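You operate a simulated robot arm through the tools that you are given. There is no shell and no other tool. Be economical: measure what you need, move in short steps, check, and stop when the job is done.

You run a simulated robot arm. Do the job below in one go: nothing can be reset, and whatever is moved stays where it is left.

TASK
Warm the flatbread and press it flat with the iron press.
Fine: light the small burner on high, then medium; put the press back, then turn off.

It is judged by the outcome, as a careful person would: the job done as asked, and still so three seconds after it is handed in. It fails if anything else is knocked over, pushed out of place, dropped, spilled or broken.

THE ROBOT
A 6-joint arm with a two-finger parallel gripper, fixed in place. Base frame: the origin is at the foot of the arm, x ahead of it, y to its left, z up. Lengths are in mm, angles in rad, forces in N, time in s.
With the tool pointing down near the work surface it reaches from about 140 to 480 mm from the base axis. Its first joint turns from -1.152 to 1.152 rad. Payload 2.9 kg.
Tool frame: the origin (TCP) lies between the finger pads and is the grasp point; the fingertips stand 30 mm ahead of it; z points along the fingers, y is the line along which they close. Largest opening 110 mm; finger width 20, thickness 10; the body of the gripper, 48 by 112 mm, starts 55 mm behind the TCP.
Orientation is that of the tool frame in the base frame, as a unit quaternion [x, y, z, w]. With the fingers straight down and closing along the base's y, the tool's x points along the base's -x, its y along +y and its z along -z.

THE INTERFACE
- The arm moves only by the tool servo_tool. Its argument "rows" is a list of rows, each an object of numbers (a shift or turn left out is 0, a gripper value left out holds the last): "rx", "ry", "rz": the turn, a rotation vector about the base's x, y, z in units of 6 degrees (1.0 is 6 degrees); "tx", "ty", "tz": the shift along the base's x, y, z in units of 25 mm (1.0 is 25 mm); "jaw": the finger opening in m, from 0 to 0.11. In form: [{"rx": .., "ry": .., "rz": .., "tx": .., "ty": .., "tz": .., "jaw": ..}, ...]. A call has 1 to 8 rows; each row shifts and turns the commanded pose from where the row before left it. A call with a number of a shift or a turn outside -1 to 1 is refused whole. A row lasts 0.2 s, in which the tool goes at most 50 mm and 0.15 rad; a call with a longer step from one row to the next is refused whole, and so is a gripper value outside its range. A pose out of reach is approached as far as the arm can. The call stops where the force on the tool passes 90 N (or 10 N more than at its start, if that is more) or the arm is blocked; 0.2 s more then pass. Each finger travels about 108 mm/s and halts on what it meets, pressing with about 40 N; the grip force reading is that of the motor and also rises with nothing between the fingers. The clock runs only during rows and for 0.2 s after the last one: add rows that do not move to give the fingers time. It gives the time, the measured TCP pose, the force on the tool (base axes), the opening and the grip force at its end, in the units of the frame above (readings bear some noise), with the torque about the TCP (base axes, N m) and any sound that the robot's microphone picked up, and new pictures: "views" is both (left out), scene, wrist or none.
- Cameras (640 x 400 px; columns grow to the right, rows downward): "scene" is fixed at [74.3, 429.1, 1395.9]; the picture's right is [-0.79, -0.61, 0.00], its down [-0.28, 0.36, -0.89] and it looks along [0.55, -0.71, -0.45] (base axes); focal length 278 px, centre (320, 200). "wrist" rides on the gripper at [72, 17, -103] in the tool frame; the picture's right is [-0.23, 0.97, 0.00], its down [-0.76, -0.18, -0.62] and it looks along [-0.61, -0.14, 0.78] (tool axes); focal length 222 px, centre (320, 200).
- point_at(camera, pixels): for up to 12 pixels [column, row] of the newest picture of that camera ("zoom" is the newest enlarged one), the place [x, y, z] in the base frame of the surface seen there, good to about 3 mm. The clock stands still meanwhile.
- close_up(camera, box): a new picture of the part [left, top, right, bottom] of that camera's present view, enlarged. The clock stands still meanwhile.
- sign_off(): hands the job in; it is judged then, once.

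Keep the steps short. Do not move on a guess: measure, check each grasp and each placing, and mend mistakes. In all there are 80 turns and 200 pictures (those below and enlarged ones count). Leave the gripper open and the arm clear of the work at the hand-in unless told otherwise, and finish with a single line.

The tools are called after "Emit:" by a JSON object that holds its "fn" and its "kwargs". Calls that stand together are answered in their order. servo_tool: Moves the arm, as the interface text tells. Its arguments: {"type":"object","properties":{"rows":{"type":"array"},"views":{"type":"string","enum":["both","scene","wrist","none"]}},"required":["rows"]} The other tools are called the same way: point_at (camera, pixels) gives the place of the surface under pixels of a picture; close_up (camera, box) takes an enlarged picture of a part of a camera's view; sign_off () hands the job in.

At the start:

```text
time_s: 0.0
eef_pos: [327.7, -205.3, 1306.3]
ee_rot: [0.0, 1.0, -0.001, 0.001]
contact_force: [-0.2, 0.5, -0.2]
wrist_torque: [0.04, -0.02, -0.01]
width: 109.7
gripper_force: 0.0
```

scene: 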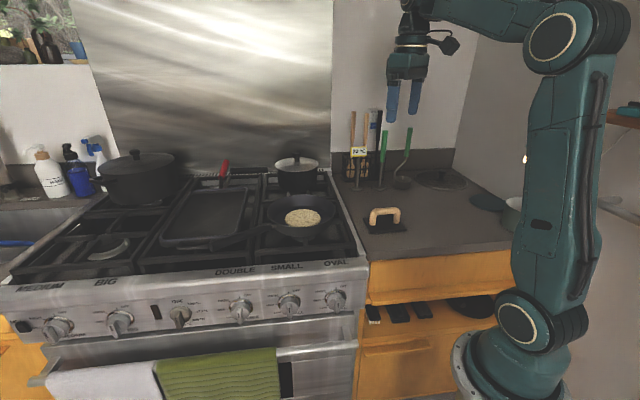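
wrist: 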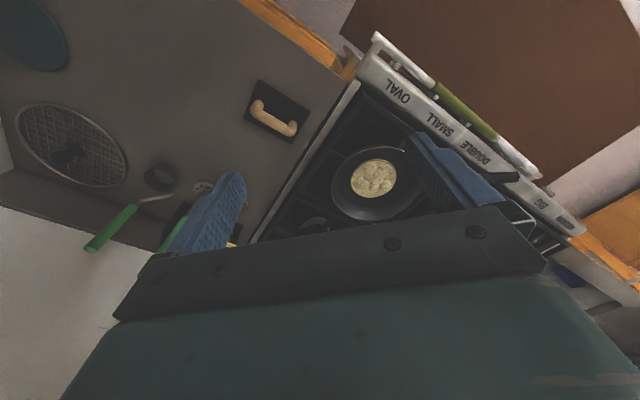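

I see the stove, with a pan holding the flatbread at about (303,218), the press at (385,217) and the knobs along the front panel. I'll enlarge the knobs and the pan area, and measure the main points.

Emit:
{"fn": "close_up", "kwargs": {"camera": "scene", "box": [210, 255, 370, 355]}}

Emit:
{"fn": "close_up", "kwargs": {"camera": "scene", "box": [230, 140, 430, 265]}}

Emit:
{"fn": "point_at", "kwargs": {"camera": "scene", "pixels": [[303, 218], [384, 211], [370, 214], [398, 210], [385, 227], [365, 226], [404, 226], [289, 303], [335, 299], [240, 310], [330, 225], [440, 235]]}}

```text
4.00 times, centred on (290, 305) of scene
```

zoom: 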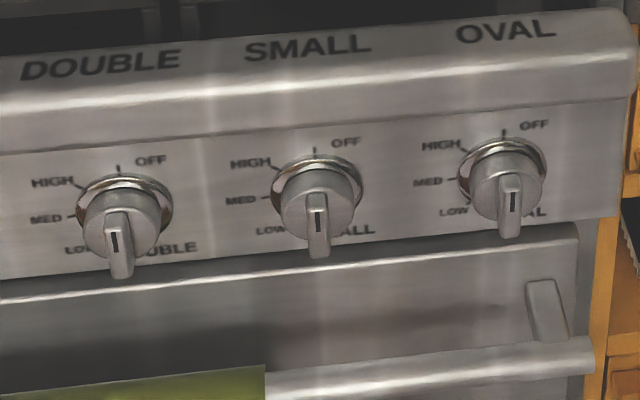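

```text
3.20 times, centred on (330, 202) of scene
```

zoom: 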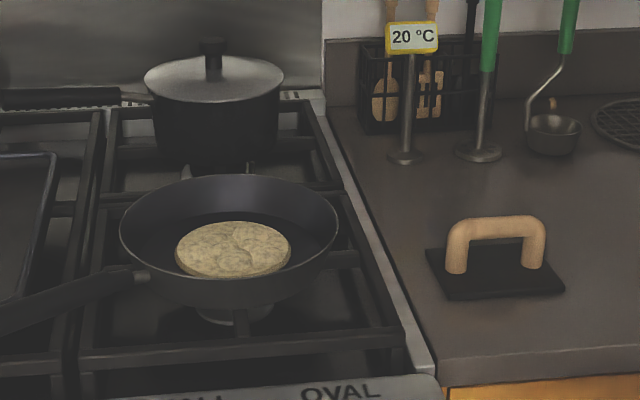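

```text
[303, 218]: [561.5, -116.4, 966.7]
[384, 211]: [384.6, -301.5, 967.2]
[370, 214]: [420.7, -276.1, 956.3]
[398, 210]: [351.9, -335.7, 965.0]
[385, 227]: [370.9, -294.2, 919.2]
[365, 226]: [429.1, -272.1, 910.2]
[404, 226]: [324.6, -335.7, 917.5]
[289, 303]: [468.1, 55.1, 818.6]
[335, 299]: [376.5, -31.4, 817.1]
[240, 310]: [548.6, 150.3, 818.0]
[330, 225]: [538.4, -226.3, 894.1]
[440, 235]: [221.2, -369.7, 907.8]
```

I'll use the newest enlarged picture to measure the pan, bread, press base and handle. Then I'll take another look at the panel.

Emit:
{"fn": "point_at", "kwargs": {"camera": "zoom", "pixels": [[178, 258], [290, 250], [232, 225], [230, 276], [125, 240], [335, 225], [245, 300], [232, 178], [140, 275], [240, 318], [160, 350], [310, 335]]}}

Emit:
{"fn": "point_at", "kwargs": {"camera": "zoom", "pixels": [[453, 250], [532, 245], [495, 225], [460, 228], [532, 222], [430, 255], [446, 297], [562, 288], [540, 245], [500, 270], [500, 340], [412, 110]]}}

Emit:
{"fn": "close_up", "kwargs": {"camera": "scene", "box": [250, 270, 330, 320]}}

Emit:
{"fn": "close_up", "kwargs": {"camera": "wrist", "box": [240, 60, 560, 260]}}

```text
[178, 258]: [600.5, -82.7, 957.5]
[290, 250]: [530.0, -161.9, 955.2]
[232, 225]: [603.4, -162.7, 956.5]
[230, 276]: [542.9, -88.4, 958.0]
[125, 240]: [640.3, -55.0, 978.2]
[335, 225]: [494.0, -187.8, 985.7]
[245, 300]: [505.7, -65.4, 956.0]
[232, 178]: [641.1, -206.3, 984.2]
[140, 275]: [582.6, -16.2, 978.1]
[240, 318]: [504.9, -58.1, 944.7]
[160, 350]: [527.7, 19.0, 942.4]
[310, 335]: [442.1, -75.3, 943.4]
```

```text
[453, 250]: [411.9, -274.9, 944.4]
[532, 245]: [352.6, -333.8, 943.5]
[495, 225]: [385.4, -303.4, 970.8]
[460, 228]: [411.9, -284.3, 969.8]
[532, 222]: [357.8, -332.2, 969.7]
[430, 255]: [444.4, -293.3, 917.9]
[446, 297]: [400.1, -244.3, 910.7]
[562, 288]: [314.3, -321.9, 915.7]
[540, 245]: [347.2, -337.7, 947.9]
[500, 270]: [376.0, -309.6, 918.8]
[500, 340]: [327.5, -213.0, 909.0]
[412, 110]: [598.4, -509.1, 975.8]
```

```text
8.00 times, centred on (290, 295) of scene
```

zoom: 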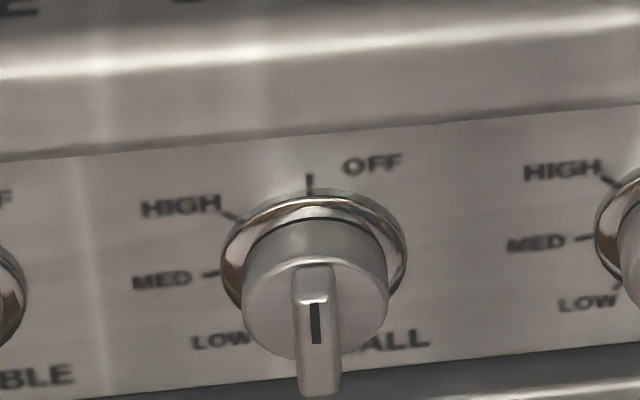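

```text
2.00 times, centred on (400, 160) of wrist
```

zoom: 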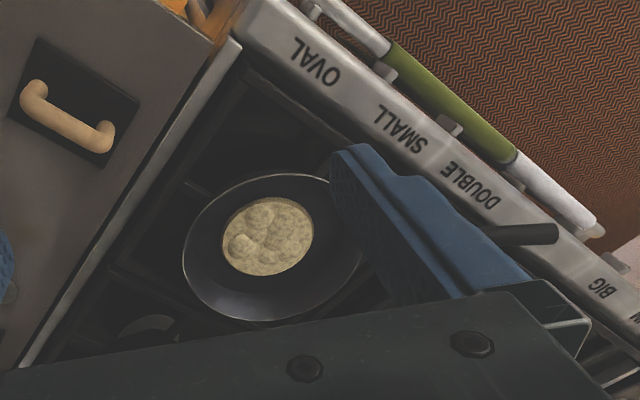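

The bread centre is near (567,-122), on top of the pan floor. The press handle bar runs along (0.74,0.67) with its top at z about 970. Next I'll measure the SMALL knob in detail in the first zoom, plus the oven handle.

Emit:
{"fn": "close_up", "kwargs": {"camera": "scene", "box": [250, 275, 330, 325]}}

Emit:
{"fn": "point_at", "kwargs": {"camera": "scene", "pixels": [[289, 315], [289, 291], [280, 283], [310, 283], [262, 288], [290, 275], [300, 325], [340, 318], [330, 330], [283, 353], [352, 327], [320, 339]]}}

Emit:
{"fn": "point_at", "kwargs": {"camera": "zoom", "pixels": [[310, 150], [315, 180], [275, 225], [375, 225], [317, 240], [300, 290], [335, 290], [317, 280], [317, 345], [265, 280], [318, 215], [170, 240]]}}

```text
8.00 times, centred on (290, 300) of scene
```

zoom: 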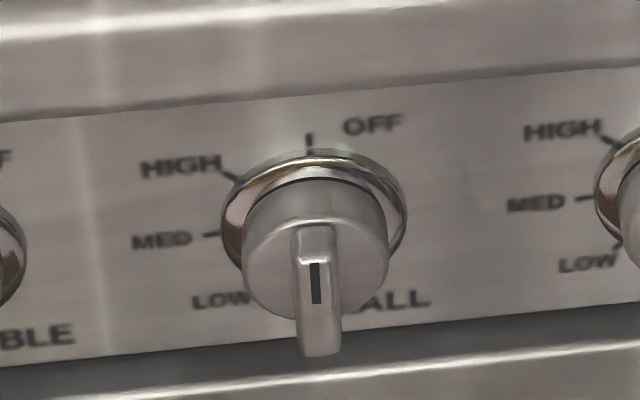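

```text
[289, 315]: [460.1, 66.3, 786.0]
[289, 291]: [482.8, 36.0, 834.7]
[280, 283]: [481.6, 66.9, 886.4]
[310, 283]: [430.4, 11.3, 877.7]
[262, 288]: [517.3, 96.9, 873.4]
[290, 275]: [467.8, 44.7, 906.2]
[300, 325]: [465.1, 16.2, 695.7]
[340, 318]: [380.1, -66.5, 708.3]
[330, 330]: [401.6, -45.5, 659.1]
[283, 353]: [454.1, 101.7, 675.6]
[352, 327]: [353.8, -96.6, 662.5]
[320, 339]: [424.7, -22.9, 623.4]
```

```text
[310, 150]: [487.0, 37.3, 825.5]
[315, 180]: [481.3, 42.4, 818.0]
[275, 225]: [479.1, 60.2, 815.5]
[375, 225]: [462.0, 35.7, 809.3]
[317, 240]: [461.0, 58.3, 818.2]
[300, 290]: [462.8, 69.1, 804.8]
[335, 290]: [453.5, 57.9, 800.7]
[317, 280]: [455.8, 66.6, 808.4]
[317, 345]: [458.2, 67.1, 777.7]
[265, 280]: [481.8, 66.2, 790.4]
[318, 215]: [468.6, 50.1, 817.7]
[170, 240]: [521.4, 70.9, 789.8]
```

SMALL knob: its axis is about (468,55), z about 801, and its grip bar stands vertical at OFF. The panel's outward direction is (-0.727,0.687). First I swing the arm in front of the stove at height, yawing the tool at the same time.

Emit:
{"fn": "servo_tool", "kwargs": {"rows": [{"ty": 1, "tx": -0.3, "rz": -0.9}, {"ty": 1, "tx": -0.3, "rz": -0.9}, {"ty": 1, "tx": -0.3, "rz": -0.9}, {"ty": 1, "tx": -0.3, "rz": -0.9}, {"ty": 1, "tx": -0.3, "rz": -0.9}, {"ty": 1, "tz": -0.5, "rz": -0.9}, {"ty": 1, "tz": -0.5, "rz": -0.9}, {"ty": 1, "tz": -0.5, "rz": -0.94}], "views": "none"}}

```text
time_s: 1.8
eef_pos: [290.9, -5.8, 1267.5]
ee_rot: [0.371, 0.929, -0.001, 0.0]
contact_force: [0.4, 0.4, 0.0]
wrist_torque: [0.02, 0.01, -0.02]
width: 109.8
gripper_force: 0.0
```

The motion follows as planned. Next I keep moving left and start tilting the tool towards horizontal.

Emit:
{"fn": "servo_tool", "kwargs": {"rows": [{"ty": 1, "tz": -0.5, "rx": -0.687, "ry": -0.727}, {"ty": 1, "tz": -0.5, "rx": -0.687, "ry": -0.727}, {"ty": 1, "tz": -0.5, "rx": -0.687, "ry": -0.727}, {"ty": 1, "tz": -0.5, "rx": -0.687, "ry": -0.727}, {"ty": 1, "tz": -0.5, "rx": -0.687, "ry": -0.727}, {"ty": 1, "tz": -0.5, "rx": -0.687, "ry": -0.727}, {"ty": 1, "tz": -0.5, "rx": -0.687, "ry": -0.727}, {"tz": -0.5, "rx": -0.687, "ry": -0.727}], "views": "scene"}}

```text
time_s: 3.6
eef_pos: [321.4, 166.1, 1328.2]
ee_rot: [0.353, 0.906, -0.067, 0.223]
contact_force: [0.0, -0.2, 0.0]
wrist_torque: [0.02, 0.0, -0.01]
width: 110.2
gripper_force: 0.0
out of reach, approached as far as the arm can: row 1, 2, 3, 4, 5, 6, 7, 8
```

scene: 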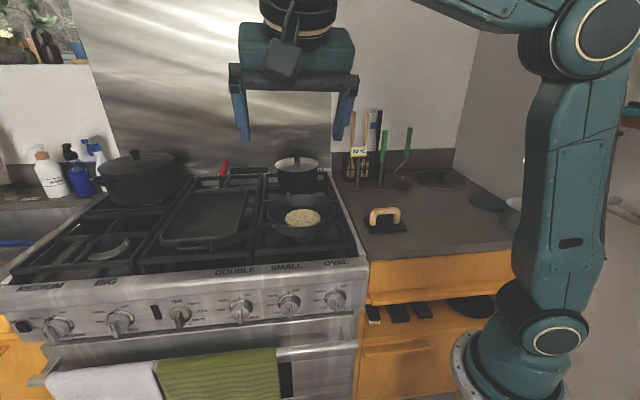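

The arm couldn't follow the tilt at this height; it stopped at about 27° and z 1328. With the tool lower, the forearm slopes down and the tilt should be easier. I go down without further tilt and check.

Emit:
{"fn": "servo_tool", "kwargs": {"rows": [{"tz": -1}, {"tz": -1}, {"tz": -1}, {"tz": -1}], "views": "scene"}}

```text
time_s: 4.6
eef_pos: [328.3, 198.4, 1311.0]
ee_rot: [0.354, 0.907, -0.066, 0.217]
contact_force: [-0.2, -0.1, 0.1]
wrist_torque: [-0.03, 0.03, -0.01]
width: 110.1
gripper_force: 0.1
out of reach, approached as far as the arm can: row 1, 2, 3, 4
```

scene: 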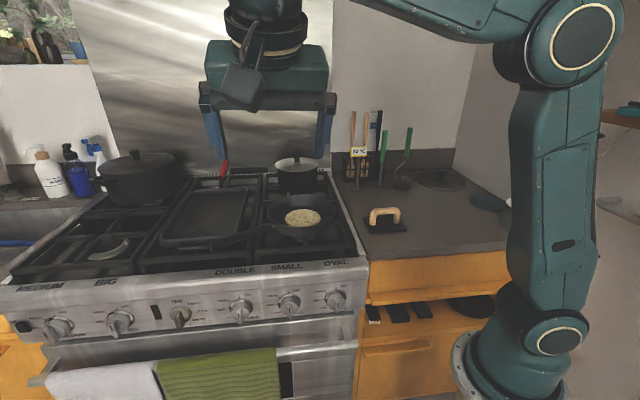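

It's still clamped, apparently at a joint limit for a sideways tilt. I undo the tilt to see where the command stands, then go lower.

Emit:
{"fn": "servo_tool", "kwargs": {"rows": [{"rx": 0.687, "ry": 0.727}, {"rx": 0.687, "ry": 0.727}, {"rx": 0.687, "ry": 0.727}, {"rx": 0.687, "ry": 0.727}], "views": "none"}}

```text
time_s: 5.6
eef_pos: [328.8, 198.1, 1312.2]
ee_rot: [0.364, 0.931, 0.012, 0.031]
contact_force: [0.7, -1.1, -0.3]
wrist_torque: [0.01, 0.03, -0.01]
width: 110.1
gripper_force: 0.0
```

The command restarts from the measured pose. The tool is nearly vertical again, so I try lowering it.

Emit:
{"fn": "servo_tool", "kwargs": {"rows": [{"tz": -1}, {"tz": -1}, {"tz": -1}, {"tz": -1}, {"tz": -1}, {"tz": -1}, {"tz": -1}, {"tz": -1}], "views": "scene"}}

```text
time_s: 7.4
eef_pos: [329.6, 199.3, 1118.2]
ee_rot: [0.367, 0.93, 0.011, 0.032]
contact_force: [-0.4, -0.2, -0.3]
wrist_torque: [0.02, 0.02, 0.02]
width: 110.1
gripper_force: 0.0
out of reach, approached as far as the arm can: row 2, 3, 4
```

scene: 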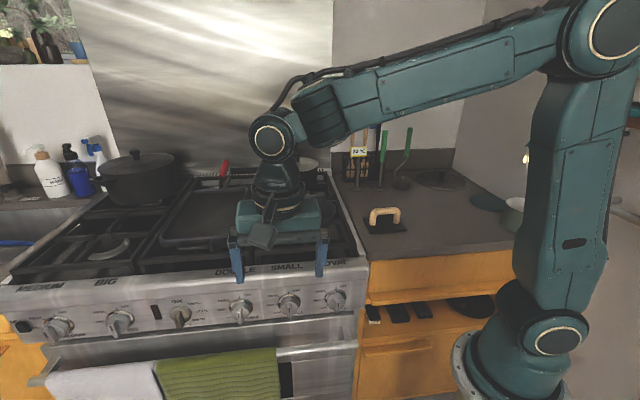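

The tool is at z 1118, vertical and about 200 mm clear of the stove front. I lower it further, then try the tilt here.

Emit:
{"fn": "servo_tool", "kwargs": {"rows": [{"tz": -1}, {"tz": -1}, {"tz": -1}, {"tz": -1}, {"rx": -0.687, "ry": -0.727}, {"rx": -0.687, "ry": -0.727}, {"rx": -0.687, "ry": -0.727}, {"rx": -0.687, "ry": -0.727}], "views": "none"}}

Emit:
{"fn": "servo_tool", "kwargs": {"rows": [{"rx": -0.687, "ry": -0.727}, {"rx": -0.687, "ry": -0.727}, {"rx": -0.687, "ry": -0.727}, {"rx": -0.687, "ry": -0.727}], "views": "scene"}}

```text
time_s: 9.2
eef_pos: [329.4, 198.2, 1017.2]
ee_rot: [0.353, 0.906, -0.067, 0.224]
contact_force: [0.9, 0.0, 0.8]
wrist_torque: [0.0, 0.02, 0.03]
width: 110.0
gripper_force: 0.1
```

```text
time_s: 10.2
eef_pos: [329.0, 196.5, 1017.1]
ee_rot: [0.324, 0.843, -0.141, 0.406]
contact_force: [-0.5, -0.2, 0.1]
wrist_torque: [-0.01, 0.01, 0.02]
width: 109.8
gripper_force: 0.0
```

scene: 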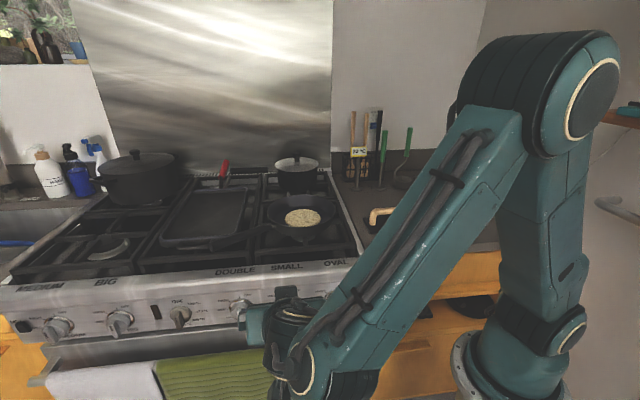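

The tilt works here, at about 51°. I continue the remaining 39° or so, lowering a little.

Emit:
{"fn": "servo_tool", "kwargs": {"rows": [{"rx": -0.687, "ry": -0.727, "tz": -0.7}, {"rx": -0.687, "ry": -0.727, "tz": -0.7}, {"rx": -0.687, "ry": -0.727, "tz": -0.7}, {"rx": -0.687, "ry": -0.727, "tz": -0.7}, {"rx": -0.687, "ry": -0.727, "tz": -0.7}, {"rx": -0.687, "ry": -0.727, "tz": -0.7}, {"rx": -0.344, "ry": -0.364, "tz": -0.7}, {"tz": -0.7}], "views": "both"}}

```text
time_s: 12.0
eef_pos: [355.5, 143.7, 873.4]
ee_rot: [0.255, 0.684, -0.24, 0.64]
contact_force: [0.2, -0.7, 0.5]
wrist_torque: [0.01, 0.01, 0.01]
width: 110.1
gripper_force: 0.0
out of reach, approached as far as the arm can: row 1, 2, 3, 4, 5, 6, 7
```

scene: 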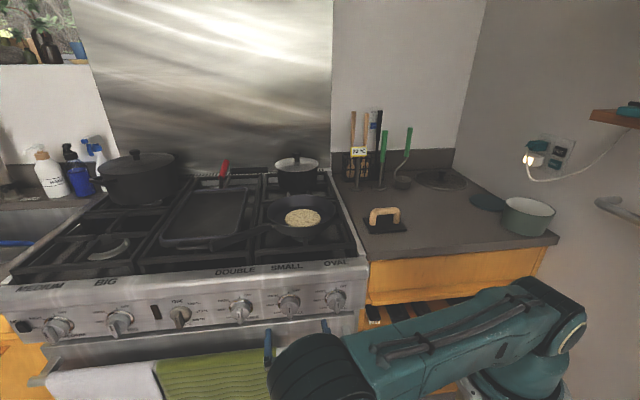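
wrist: 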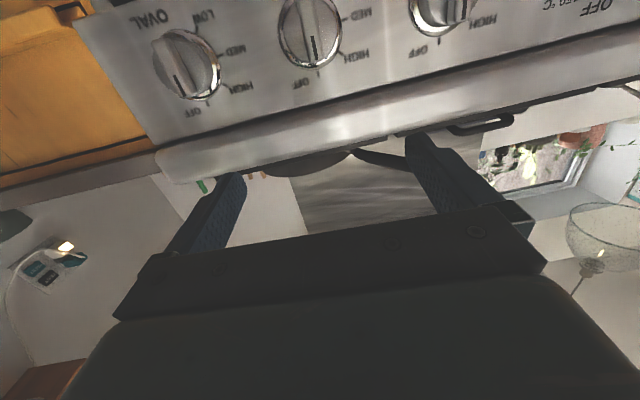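

The tool is nearly horizontal and the wrist camera sees the knobs upside down. I trim the attitude (tilt 3.8°, yaw -2.4°) and move to the standoff (386,132,800).

Emit:
{"fn": "servo_tool", "kwargs": {"rows": [{"rx": -0.22, "ry": -0.23, "rz": -0.2, "tz": -0.75, "tx": 0.3, "ty": -0.12}, {"rx": -0.22, "ry": -0.23, "rz": -0.2, "tz": -0.75, "tx": 0.3, "ty": -0.12}, {"tz": -0.75, "tx": 0.3, "ty": -0.12}, {"tz": -0.67, "tx": 0.3, "ty": -0.12}], "views": "both"}}

```text
time_s: 13.0
eef_pos: [336.4, 107.8, 795.4]
ee_rot: [0.261, 0.66, -0.262, 0.654]
contact_force: [-0.1, 0.8, -0.8]
wrist_torque: [0.0, 0.02, 0.04]
width: 109.8
gripper_force: 0.0
out of reach, approached as far as the arm can: row 1, 2, 3, 4
```

scene: 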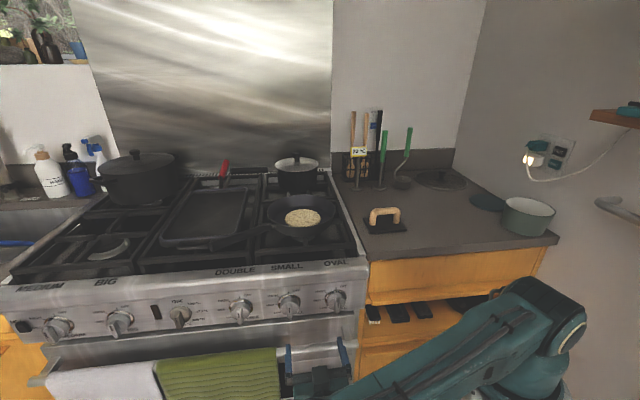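
wrist: 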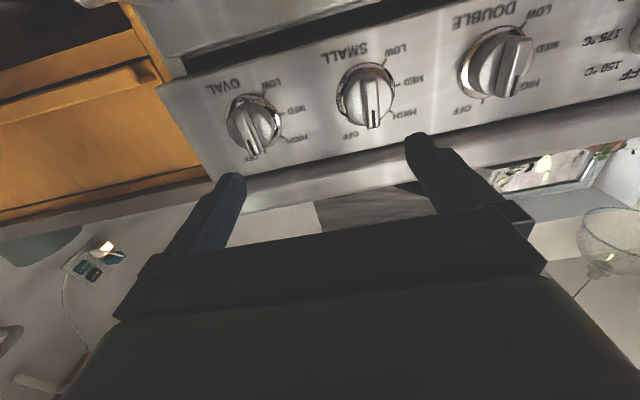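

The attitude is now exact. The position lagged: I'm at lateral 309, depth -170. I move laterally 52 mm and check that it's reachable, closing the jaw to 50 mm.

Emit:
{"fn": "servo_tool", "kwargs": {"rows": [{"tx": 0.6, "ty": 0.2, "tz": 0.05, "jaw": 0.05}, {"tx": 0.5, "ty": 0.3, "tz": 0.05}, {"tx": 0.5, "ty": 0.2, "tz": 0.05}, {"tx": 0.3, "ty": 0.3, "tz": 0.05}], "views": "wrist"}}

```text
time_s: 14.0
eef_pos: [338.5, 113.7, 800.1]
ee_rot: [0.263, 0.661, -0.262, 0.653]
contact_force: [-0.6, 0.0, 0.6]
wrist_torque: [0.0, -0.03, 0.0]
width: 50.2
gripper_force: 0.0
out of reach, approached as far as the arm can: row 1, 2, 3, 4
```

wrist: 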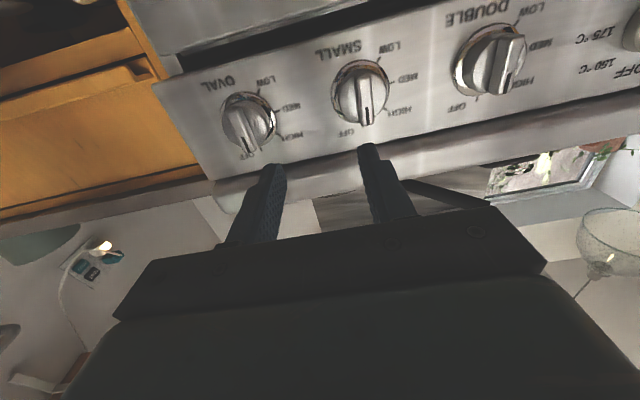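

I'm at a wrist limit for the sideways step. Going forward along the tool axis should ease the wrist angle. I go 65 mm forward; the fingertips then stop about 20 mm short of the knob bar plane.

Emit:
{"fn": "servo_tool", "kwargs": {"rows": [{"tx": 0.48, "ty": -0.45}, {"tx": 0.48, "ty": -0.45}, {"tx": 0.48, "ty": -0.45}, {"tx": 0.45, "ty": -0.43}], "views": "none"}}

Emit:
{"fn": "servo_tool", "kwargs": {"rows": [{"tx": 0.46, "ty": 0.48}, {"tx": 0.46, "ty": 0.48}, {"tx": 0.3, "ty": 0.32}], "views": "both"}}

```text
time_s: 15.0
eef_pos: [337.4, 70.6, 801.6]
ee_rot: [0.261, 0.658, -0.262, 0.656]
contact_force: [-1.0, -0.1, -0.2]
wrist_torque: [0.03, 0.04, 0.01]
width: 50.0
gripper_force: 0.1
out of reach, approached as far as the arm can: row 1, 2, 3, 4
```

```text
time_s: 15.8
eef_pos: [337.5, 101.9, 800.5]
ee_rot: [0.261, 0.659, -0.262, 0.655]
contact_force: [-0.3, -0.4, 0.1]
wrist_torque: [-0.01, -0.01, -0.01]
width: 49.9
gripper_force: 0.1
out of reach, approached as far as the arm can: row 1, 2, 3
```

scene: 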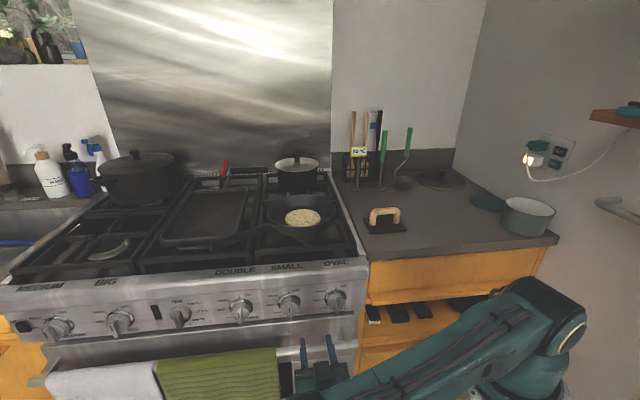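
wrist: 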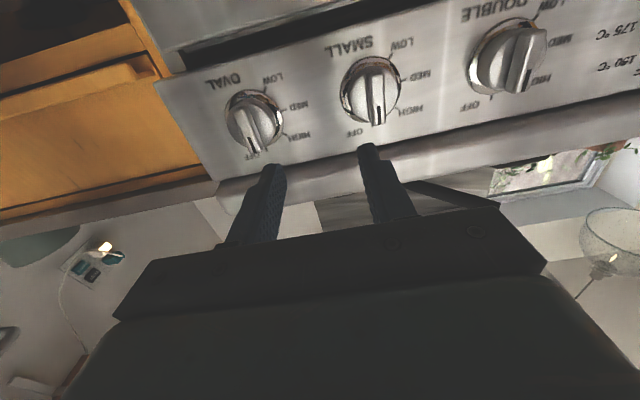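

x stays stuck at 337 while y moves freely. I measure the arm's elbow and forearm to understand the configuration.

Emit:
{"fn": "point_at", "kwargs": {"camera": "scene", "pixels": [[570, 340], [520, 310], [450, 345], [380, 375], [330, 375], [490, 393], [545, 290], [560, 385]]}}

Emit:
{"fn": "close_up", "kwargs": {"camera": "scene", "box": [260, 240, 620, 400]}}

```text
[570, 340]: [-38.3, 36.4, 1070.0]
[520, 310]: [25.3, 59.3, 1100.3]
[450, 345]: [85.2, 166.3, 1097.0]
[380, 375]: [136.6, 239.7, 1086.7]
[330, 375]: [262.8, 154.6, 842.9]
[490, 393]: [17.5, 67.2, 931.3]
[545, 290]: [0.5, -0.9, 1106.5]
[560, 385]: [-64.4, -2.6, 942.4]
```

```text
1.78 times, centred on (440, 320) of scene
```

zoom: 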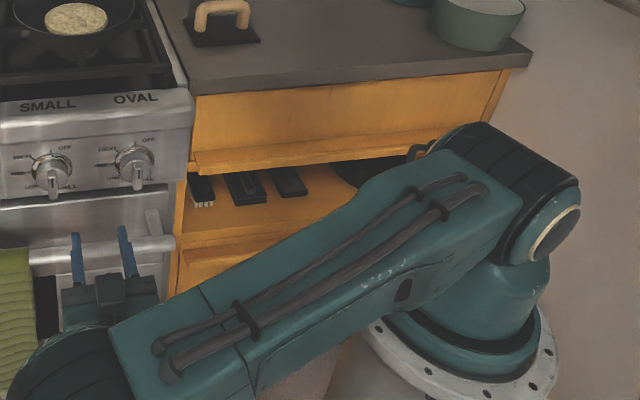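

The arm is folded with its yaw near 60°. I test whether the roll joint is what limits x: I roll the tool -18° about its axis, then ask for +25 mm x.

Emit:
{"fn": "servo_tool", "kwargs": {"rows": [{"rx": -0.727, "ry": 0.687}, {"rx": -0.727, "ry": 0.687}, {"rx": -0.727, "ry": 0.687}, {"tx": 0.5}, {"tx": 0.5}], "views": "none"}}

Emit:
{"fn": "servo_tool", "kwargs": {"rows": [{"tz": 0.8}, {"tz": 0.8}, {"tx": 0.5}, {"tx": 0.5}], "views": "none"}}

```text
time_s: 17.0
eef_pos: [336.6, 100.4, 801.0]
ee_rot: [0.154, 0.692, -0.361, 0.606]
contact_force: [0.1, -0.3, -0.5]
wrist_torque: [0.0, 0.01, -0.01]
width: 50.3
gripper_force: 0.2
out of reach, approached as far as the arm can: row 4, 5
```

```text
time_s: 18.0
eef_pos: [337.0, 99.1, 837.9]
ee_rot: [0.154, 0.692, -0.361, 0.606]
contact_force: [-0.4, -0.3, -0.4]
wrist_torque: [0.04, 0.0, 0.01]
width: 50.0
gripper_force: 0.0
out of reach, approached as far as the arm can: row 3, 4
```

x stays pinned at 337 whatever the height, so a wrist joint won't allow a horizontal approach. The better plan is to pitch the tool about 50° down, close the fingers and push the knob's bar round with the fingertips. I undo the roll, then tilt up by 40°.

Emit:
{"fn": "servo_tool", "kwargs": {"rows": [{"rx": 0.727, "ry": -0.687, "tz": 0.5}, {"rx": 0.727, "ry": -0.687, "tz": 0.5}, {"rx": 0.727, "ry": -0.687, "tz": 0.5}, {"rx": 0.687, "ry": 0.727, "tz": 0.5}, {"rx": 0.687, "ry": 0.727, "tz": 0.5}, {"rx": 0.687, "ry": 0.727, "tz": 0.5}, {"rx": 0.687, "ry": 0.727, "tz": 0.5}, {"rx": 0.687, "ry": 0.727, "tz": 0.5}], "views": "none"}}

Emit:
{"fn": "servo_tool", "kwargs": {"rows": [{"rx": 0.687, "ry": 0.727, "jaw": 0.0}, {"rx": 0.5, "ry": 0.53}, {"tx": 0.5}, {"tx": 0.5}, {"tx": 0.5}, {"tx": 0.5}], "views": "both"}}

```text
time_s: 19.8
eef_pos: [334.0, 98.6, 938.7]
ee_rot: [0.319, 0.805, -0.186, 0.464]
contact_force: [-0.2, 0.5, 0.1]
wrist_torque: [-0.01, 0.01, 0.02]
width: 50.1
gripper_force: 0.1
out of reach, approached as far as the arm can: row 3
```

```text
time_s: 21.2
eef_pos: [383.8, 99.3, 938.6]
ee_rot: [0.334, 0.844, -0.156, 0.39]
contact_force: [0.5, 0.0, -0.6]
wrist_torque: [0.01, 0.03, 0.01]
width: 0.1
gripper_force: 37.7
```

scene: 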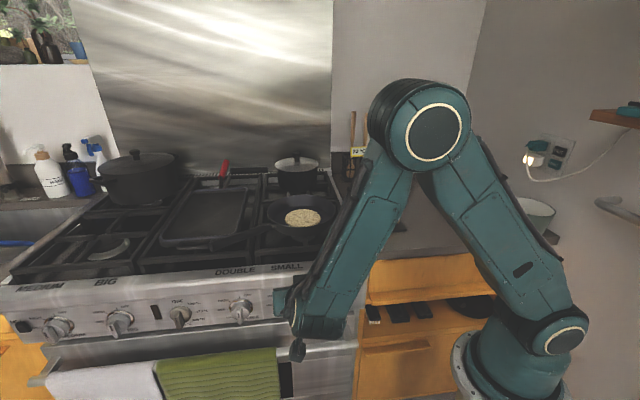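
wrist: 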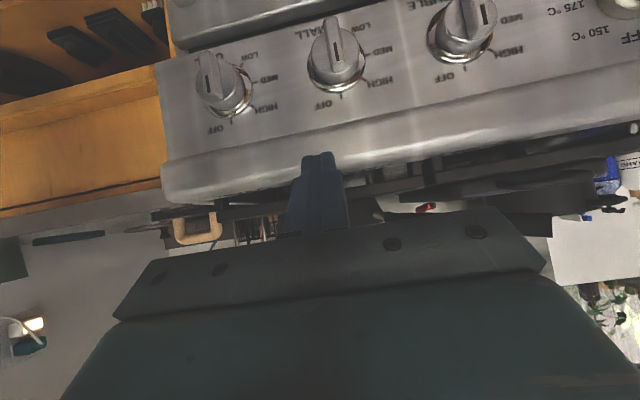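

This works: the fingers are closed, the tool is 40° down, and it lines up laterally just right of the SMALL knob's axis. I move down to the pre-push point, with tips about 15 mm in front of the knob and right of the bar's upper end.

Emit:
{"fn": "servo_tool", "kwargs": {"rows": [{"tz": -1, "tx": 0.26, "ty": -0.25}, {"tz": -1, "tx": 0.26, "ty": -0.25}, {"tz": -1, "tx": 0.26, "ty": -0.25}, {"tz": -1, "tx": 0.26, "ty": -0.25}], "views": "both"}}

```text
time_s: 22.2
eef_pos: [410.9, 73.6, 837.5]
ee_rot: [0.334, 0.843, -0.156, 0.391]
contact_force: [-0.9, 0.1, 0.3]
wrist_torque: [-0.04, -0.04, 0.0]
width: 0.0
gripper_force: 37.5
```

scene: 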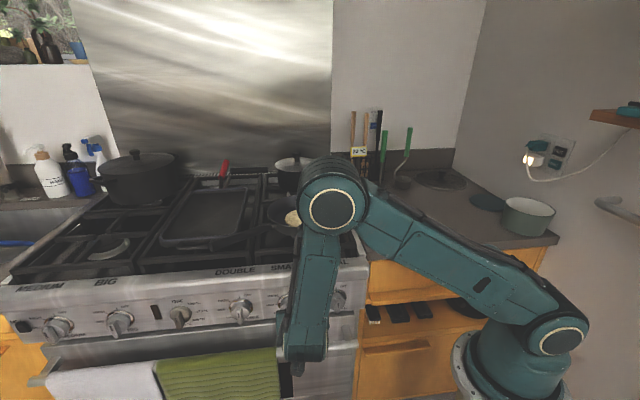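
wrist: 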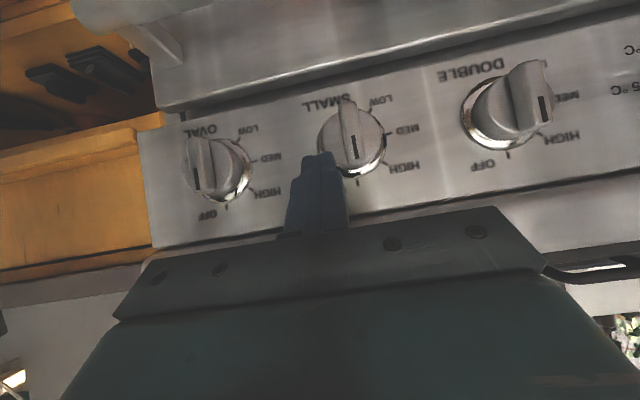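

In the inverted wrist picture the fingertip at (318,160) sits on the right-hand, upper side of the SMALL knob. I enlarge the view to verify.

Emit:
{"fn": "close_up", "kwargs": {"camera": "wrist", "box": [260, 80, 440, 192]}}

Emit:
{"fn": "point_at", "kwargs": {"camera": "wrist", "pixels": [[348, 110], [343, 150], [365, 150], [355, 165], [332, 130], [372, 130], [352, 185], [386, 165], [390, 132], [370, 108], [320, 155], [330, 158]]}}

```text
3.56 times, centred on (350, 136) of wrist
```

zoom: 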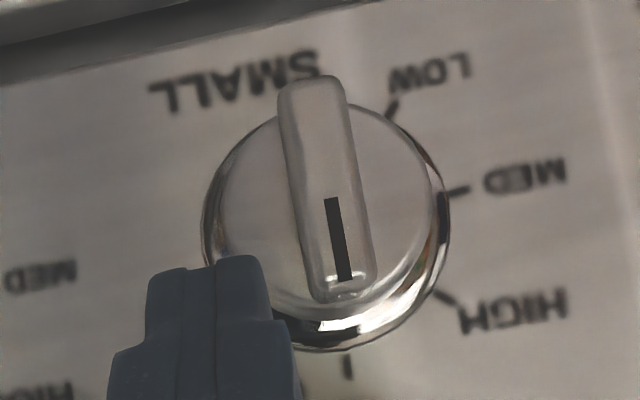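

```text
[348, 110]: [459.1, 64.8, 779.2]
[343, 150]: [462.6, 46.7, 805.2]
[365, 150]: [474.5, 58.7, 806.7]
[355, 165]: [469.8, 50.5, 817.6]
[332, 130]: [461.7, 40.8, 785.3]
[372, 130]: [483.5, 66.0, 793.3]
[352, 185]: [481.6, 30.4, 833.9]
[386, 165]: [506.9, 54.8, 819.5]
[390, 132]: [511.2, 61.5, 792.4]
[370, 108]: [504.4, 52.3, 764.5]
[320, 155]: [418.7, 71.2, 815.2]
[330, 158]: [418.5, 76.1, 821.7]
```

The ticks give a knob centre of about lateral 359.5, z 796, with HIGH about 48°, MED about 90° and LOW about 135° counter-clockwise. The fingertip is right of the bar top with a gap of about 6 mm. I move 28 mm inward, 4 mm lower.

Emit:
{"fn": "servo_tool", "kwargs": {"rows": [{"tx": 0.4, "ty": -0.38, "tz": -0.08}, {"tx": 0.4, "ty": -0.38, "tz": -0.08}, {}], "views": "wrist"}}

Emit:
{"fn": "close_up", "kwargs": {"camera": "wrist", "box": [260, 80, 440, 192]}}

```text
time_s: 23.0
eef_pos: [430.3, 54.9, 835.1]
ee_rot: [0.334, 0.843, -0.156, 0.391]
contact_force: [0.1, 0.4, -0.6]
wrist_torque: [0.02, 0.02, 0.04]
width: 0.0
gripper_force: 37.8
```

wrist: 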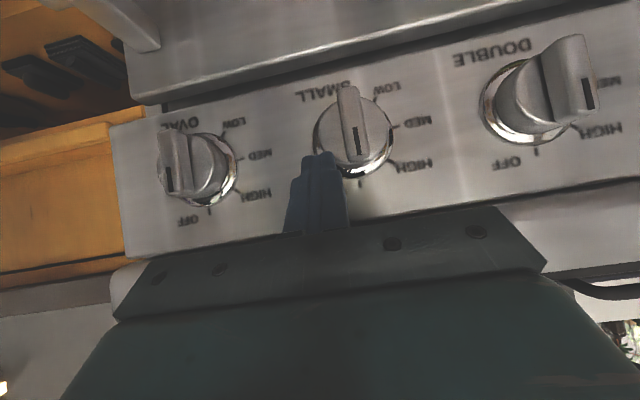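

```text
3.56 times, centred on (350, 136) of wrist
```

zoom: 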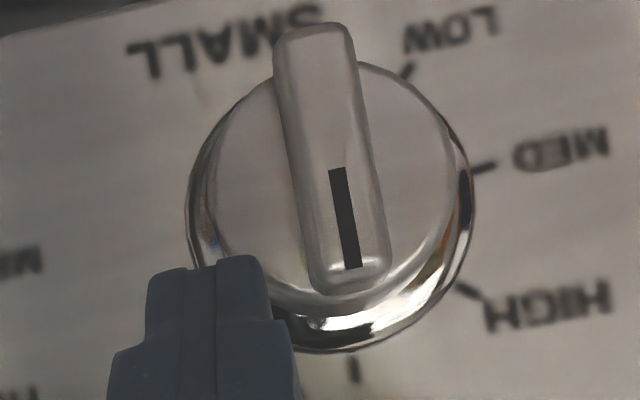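

The finger is alongside the bar with no contact force. I push sideways 14 mm (towards the left, counter-clockwise) and check.

Emit:
{"fn": "servo_tool", "kwargs": {"rows": [{"tx": 0.19, "ty": 0.2}, {"tx": 0.19, "ty": 0.2}, {}], "views": "none"}}

Emit:
{"fn": "close_up", "kwargs": {"camera": "wrist", "box": [260, 80, 440, 192]}}

```text
time_s: 23.8
eef_pos: [443.3, 65.3, 835.3]
ee_rot: [0.334, 0.844, -0.154, 0.391]
contact_force: [-1.3, -1.2, 2.6]
wrist_torque: [-0.11, -0.1, 0.0]
width: 0.0
gripper_force: 37.0
```

```text
3.56 times, centred on (350, 136) of wrist
```

zoom: 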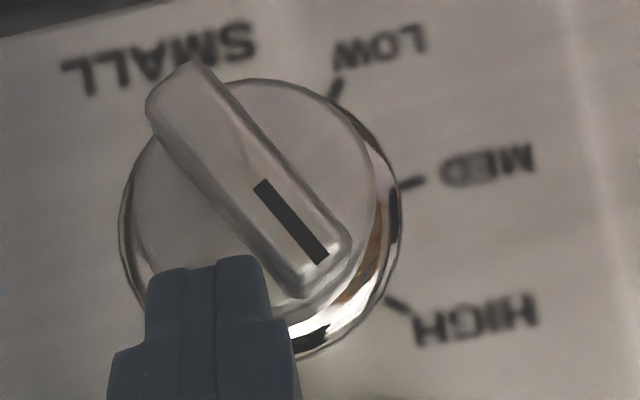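

The knob turns easily (force about 3 N) and the pointer is now about two thirds of the way to HIGH. I push another 6 mm.

Emit:
{"fn": "servo_tool", "kwargs": {"rows": [{"tx": 0.165, "ty": 0.175}, {}], "views": "none"}}

Emit:
{"fn": "close_up", "kwargs": {"camera": "wrist", "box": [260, 80, 440, 192]}}

```text
time_s: 24.4
eef_pos: [444.4, 69.3, 834.2]
ee_rot: [0.333, 0.844, -0.156, 0.39]
contact_force: [-1.4, -1.2, -0.6]
wrist_torque: [0.0, 0.0, -0.01]
width: 0.1
gripper_force: 37.6
```

```text
3.56 times, centred on (350, 136) of wrist
```

zoom: 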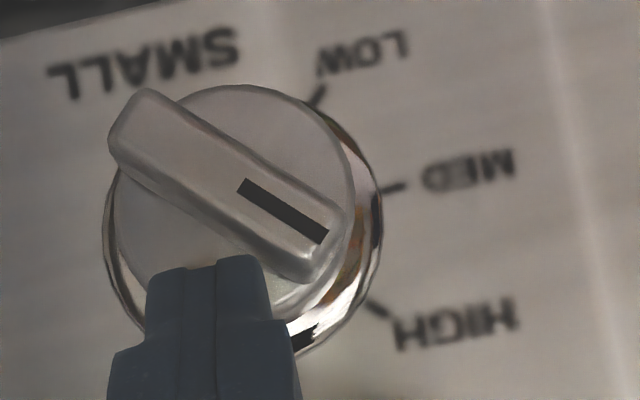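

The pointer is now at HIGH (it lines up with the tick within about 3°). I wait a moment there and check the burner in the scene view.

Emit:
{"fn": "servo_tool", "kwargs": {"rows": [{}, {}, {}, {}, {}], "views": "scene"}}

Emit:
{"fn": "close_up", "kwargs": {"camera": "scene", "box": [230, 130, 390, 270]}}

```text
time_s: 25.6
eef_pos: [443.5, 69.9, 834.9]
ee_rot: [0.334, 0.843, -0.156, 0.39]
contact_force: [0.6, 1.0, 0.5]
wrist_torque: [-0.02, 0.0, 0.01]
width: 0.0
gripper_force: 37.3
```

scene: 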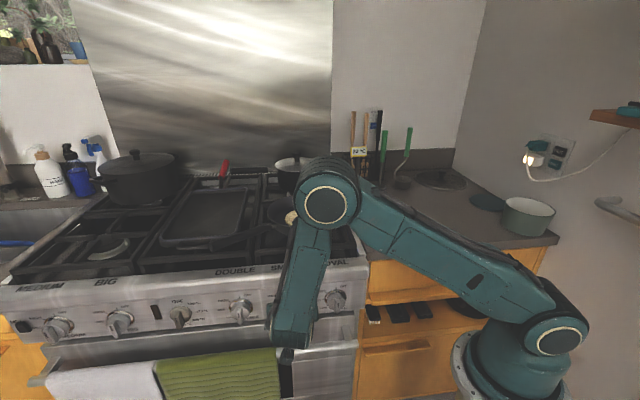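

```text
2.86 times, centred on (310, 200) of scene
```

zoom: 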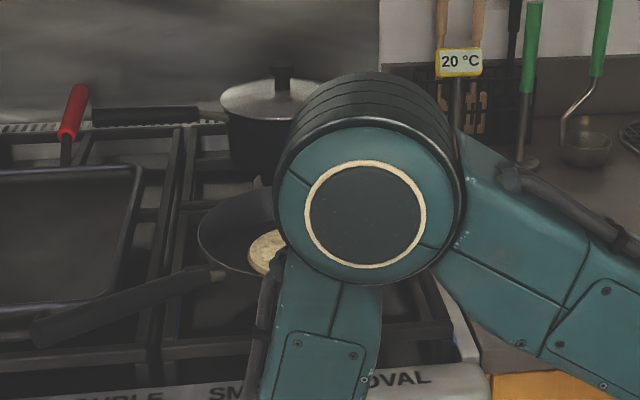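

The arm hides the burner. I back off and rise to look at the flame, leaving the knob at HIGH.

Emit:
{"fn": "servo_tool", "kwargs": {"rows": [{"tx": -0.7, "ty": 0.66}, {"tx": -0.7, "ty": 0.66}, {"tz": 1}, {"tz": 1}, {"tz": 1}, {"tz": 1}, {"tz": 1}, {"tz": 1}], "views": "both"}}

```text
time_s: 27.4
eef_pos: [408.1, 101.1, 984.7]
ee_rot: [0.334, 0.844, -0.156, 0.39]
contact_force: [-0.1, 0.0, -0.7]
wrist_torque: [0.03, 0.01, -0.01]
width: 0.4
gripper_force: 37.4
```

scene: 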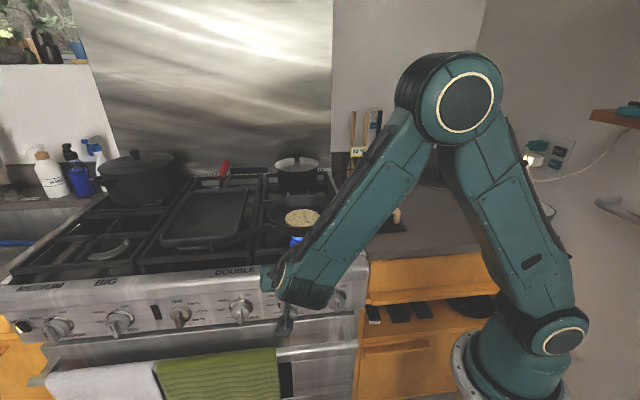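
wrist: 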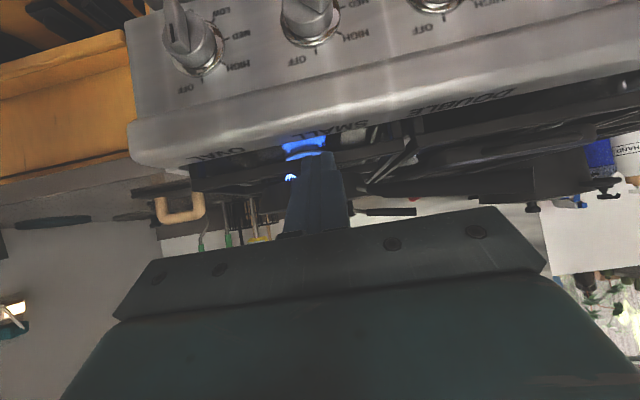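

Lit: a blue flame is under the pan (wrist view at (303,150)). Now I go back the same way, 3 mm further right and up, to turn the knob on to MED.

Emit:
{"fn": "servo_tool", "kwargs": {"rows": [{"tz": -1}, {"tz": -1}, {"tz": -1}, {"tz": -1}, {"tz": -1}, {"tz": -0.87, "tx": -0.08, "ty": -0.08}, {"tx": 0.7, "ty": -0.66}, {"tx": 0.7, "ty": -0.66}], "views": "none"}}

Emit:
{"fn": "close_up", "kwargs": {"camera": "wrist", "box": [260, 80, 440, 192]}}

```text
time_s: 29.2
eef_pos: [443.1, 68.2, 836.3]
ee_rot: [0.334, 0.844, -0.156, 0.39]
contact_force: [0.7, 0.4, -0.1]
wrist_torque: [0.03, 0.01, -0.01]
width: 0.0
gripper_force: 37.5
```

```text
3.56 times, centred on (350, 136) of wrist
```

zoom: 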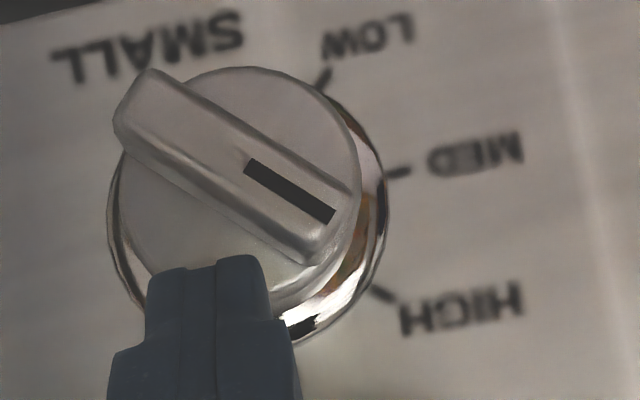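

The finger sits just off the bar. I push left 8 mm and down 5 mm along the arc.

Emit:
{"fn": "servo_tool", "kwargs": {"rows": [{"tx": 0.11, "ty": 0.115}, {"tx": 0.11, "ty": 0.115, "tz": -0.1}, {"tz": -0.1}, {}], "views": "none"}}

Emit:
{"fn": "close_up", "kwargs": {"camera": "wrist", "box": [260, 80, 440, 192]}}

```text
time_s: 30.2
eef_pos: [449.1, 72.8, 833.1]
ee_rot: [0.334, 0.844, -0.155, 0.391]
contact_force: [1.7, 1.4, 5.4]
wrist_torque: [0.0, -0.16, 0.05]
width: 0.0
gripper_force: 37.6
```

```text
3.56 times, centred on (350, 136) of wrist
```

zoom: 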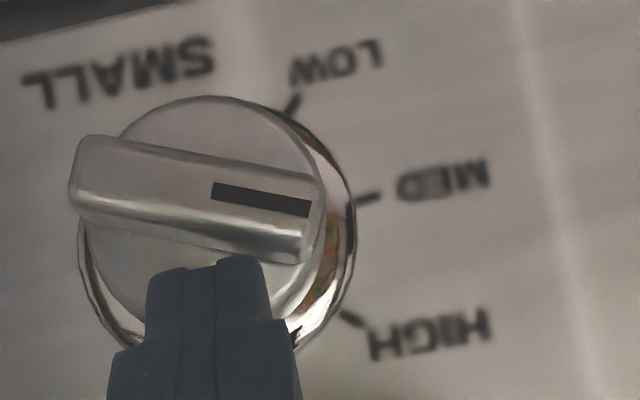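

About 17° to go to MED. I push down another 4 mm and left 3 mm.

Emit:
{"fn": "servo_tool", "kwargs": {"rows": [{"tx": 0.08, "ty": 0.085, "tz": -0.08}, {"tz": -0.09}, {}], "views": "none"}}

Emit:
{"fn": "close_up", "kwargs": {"camera": "wrist", "box": [260, 80, 440, 192]}}

```text
time_s: 31.0
eef_pos: [449.9, 74.9, 829.6]
ee_rot: [0.334, 0.844, -0.156, 0.39]
contact_force: [2.0, 2.0, 12.6]
wrist_torque: [-0.05, -0.21, -0.03]
width: 0.5
gripper_force: 37.2
```

```text
3.56 times, centred on (350, 136) of wrist
```

zoom: 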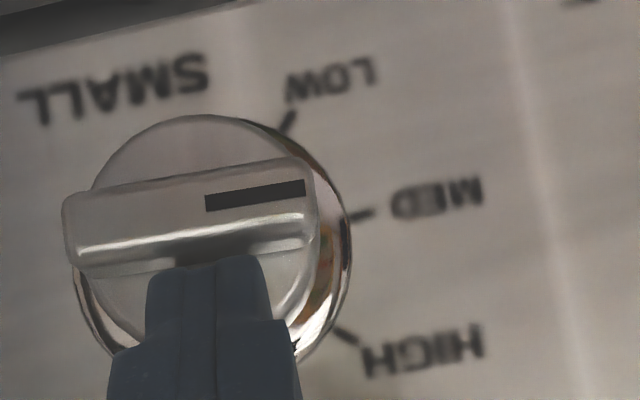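

The pointer is on MED. I back away outward, rise and bring the tool upright.

Emit:
{"fn": "servo_tool", "kwargs": {"rows": [{"tx": -0.5, "ty": 0.47, "tz": 0.1}, {"tx": -0.7, "ty": 0.66}, {"tx": -0.7, "ty": 0.66}, {"tz": 1}, {"tz": 1}, {"tz": 1}, {"tz": 1}, {"tz": 1}], "views": "wrist"}}

Emit:
{"fn": "servo_tool", "kwargs": {"rows": [{"rx": 0.687, "ry": 0.727, "tz": 1, "ty": -0.4}, {"rx": 0.687, "ry": 0.727, "tz": 1, "ty": -0.4}, {"rx": 0.687, "ry": 0.727, "tz": 1, "ty": -0.4}, {"rx": 0.687, "ry": 0.727, "tz": 1, "ty": -0.4}, {"rx": 0.687, "ry": 0.727, "tz": 1, "ty": -0.4}, {"rx": 0.687, "ry": 0.727, "ty": -0.4}, {"rx": 0.687, "ry": 0.727, "ty": -0.4, "jaw": 0.06}, {"rx": 0.687, "ry": 0.727, "ty": -0.4}], "views": "scene"}}

```text
time_s: 32.8
eef_pos: [403.1, 118.1, 956.4]
ee_rot: [0.334, 0.844, -0.156, 0.39]
contact_force: [0.9, 0.1, -0.6]
wrist_torque: [-0.01, 0.02, 0.03]
width: 0.2
gripper_force: 37.8
```

wrist: 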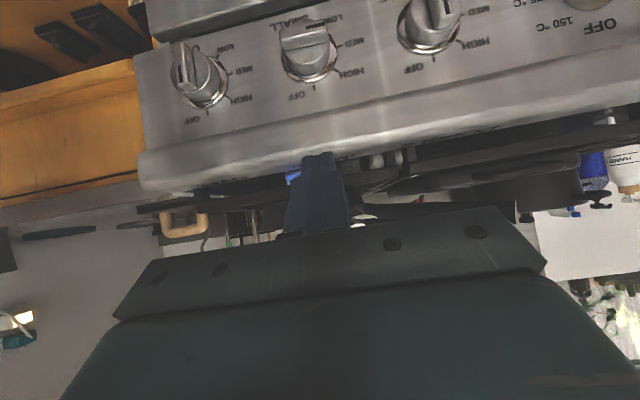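

```text
time_s: 34.6
eef_pos: [403.6, 39.8, 1080.0]
ee_rot: [0.368, 0.93, -0.006, 0.014]
contact_force: [0.4, -0.5, -0.4]
wrist_torque: [0.01, -0.01, -0.01]
width: 60.1
gripper_force: 0.1
```

scene: 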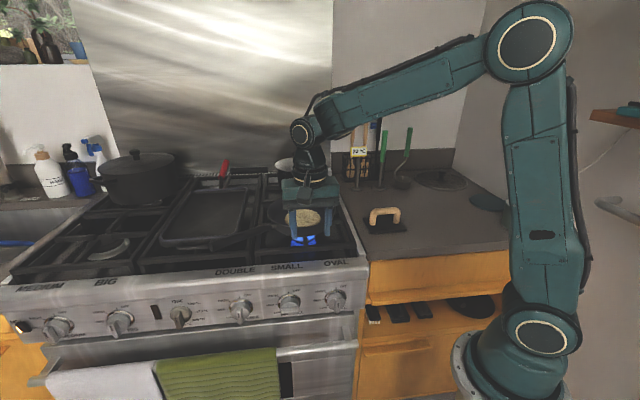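

The flame sits under the pan. I swing to above the press while yawing the tool about 85°, so the fingers will close across the handle bar.

Emit:
{"fn": "servo_tool", "kwargs": {"rows": [{"rz": 0.885, "ty": -0.857}, {"rz": 0.885, "ty": -0.857}, {"rz": 0.885, "ty": -0.857}, {"rz": 0.885, "ty": -0.857}, {"rz": 0.885, "ty": -0.857}, {"rz": 0.885, "ty": -0.857}, {"rz": 0.885, "ty": -0.857}, {"rz": 0.885, "ty": -0.857}], "views": "none"}}

Emit:
{"fn": "servo_tool", "kwargs": {"rows": [{"rz": 0.885, "ty": -0.857}, {"rz": 0.885, "ty": -0.857}, {"rz": 0.885, "ty": -0.857}, {"rz": 0.885, "ty": -0.857}, {"rz": 0.885, "ty": -0.857}, {"rz": 0.885, "ty": -0.857}, {"rz": 0.885, "ty": -0.857}, {"rz": 0.885, "ty": -0.857}], "views": "both"}}

```text
time_s: 36.4
eef_pos: [402.1, -128.1, 1081.1]
ee_rot: [0.005, 1.0, -0.001, 0.015]
contact_force: [0.5, -1.1, 0.1]
wrist_torque: [0.0, 0.01, 0.03]
width: 59.8
gripper_force: 0.1
```

```text
time_s: 38.2
eef_pos: [402.4, -303.4, 1079.0]
ee_rot: [-0.358, 0.933, 0.005, 0.014]
contact_force: [1.1, 0.4, -0.4]
wrist_torque: [0.04, 0.0, -0.01]
width: 59.8
gripper_force: 0.1
```

scene: 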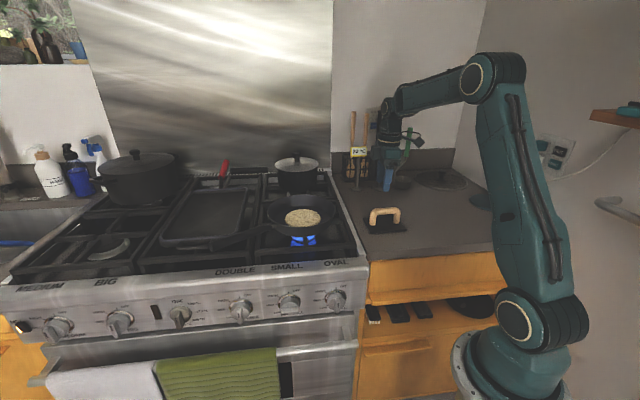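
wrist: 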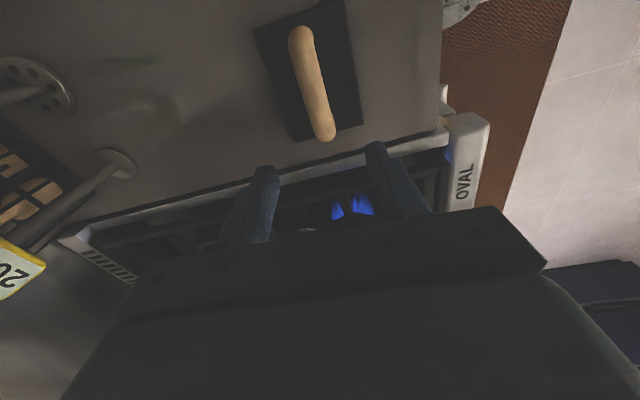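

I'm above the press with the fingers across the bar direction. I measure the bar precisely in the wrist view.

Emit:
{"fn": "point_at", "kwargs": {"camera": "wrist", "pixels": [[300, 35], [313, 82], [325, 130], [302, 84], [324, 80], [262, 35], [300, 138], [360, 122], [340, 8]]}}

Emit:
{"fn": "close_up", "kwargs": {"camera": "scene", "box": [350, 140, 430, 240]}}

```text
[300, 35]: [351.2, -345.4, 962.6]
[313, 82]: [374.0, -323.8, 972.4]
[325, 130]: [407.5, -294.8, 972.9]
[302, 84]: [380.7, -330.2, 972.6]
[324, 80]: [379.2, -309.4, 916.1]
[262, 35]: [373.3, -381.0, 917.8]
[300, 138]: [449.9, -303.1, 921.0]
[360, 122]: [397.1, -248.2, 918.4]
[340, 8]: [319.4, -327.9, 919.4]
```

```text
4.00 times, centred on (390, 190) of scene
```

zoom: 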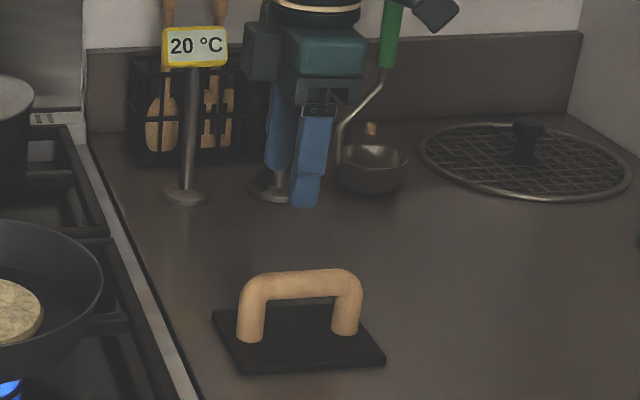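

The press centre is about (384,-312), with the bar heading about 43° and its top at z 972. I align, remove the 1.7° tilt and descend to just above the bar.

Emit:
{"fn": "servo_tool", "kwargs": {"rows": [{"tx": -0.37, "ty": -0.17, "tz": -0.4, "rx": -0.18, "ry": 0.22}, {"tx": -0.37, "ty": -0.17, "tz": -0.8, "rz": 0.2}, {"tz": -0.8}, {"tz": -0.8}], "views": "both"}}

Emit:
{"fn": "close_up", "kwargs": {"camera": "scene", "box": [340, 160, 440, 240]}}

```text
time_s: 39.2
eef_pos: [383.6, -311.9, 1010.0]
ee_rot: [-0.366, 0.93, 0.0, -0.001]
contact_force: [0.7, 0.3, -0.2]
wrist_torque: [-0.01, 0.01, -0.01]
width: 59.9
gripper_force: 0.2
```

scene: 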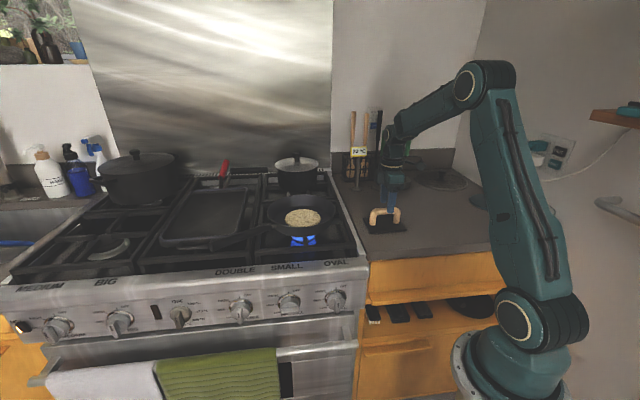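
wrist: 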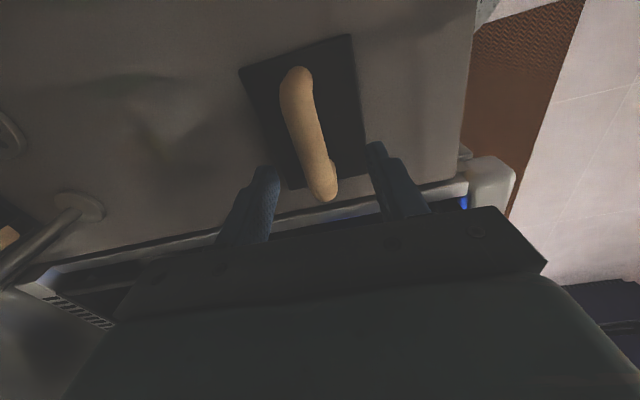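

```text
5.00 times, centred on (390, 200) of scene
```

zoom: 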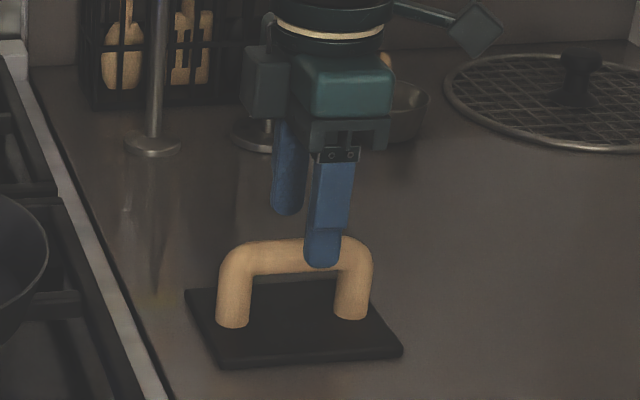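

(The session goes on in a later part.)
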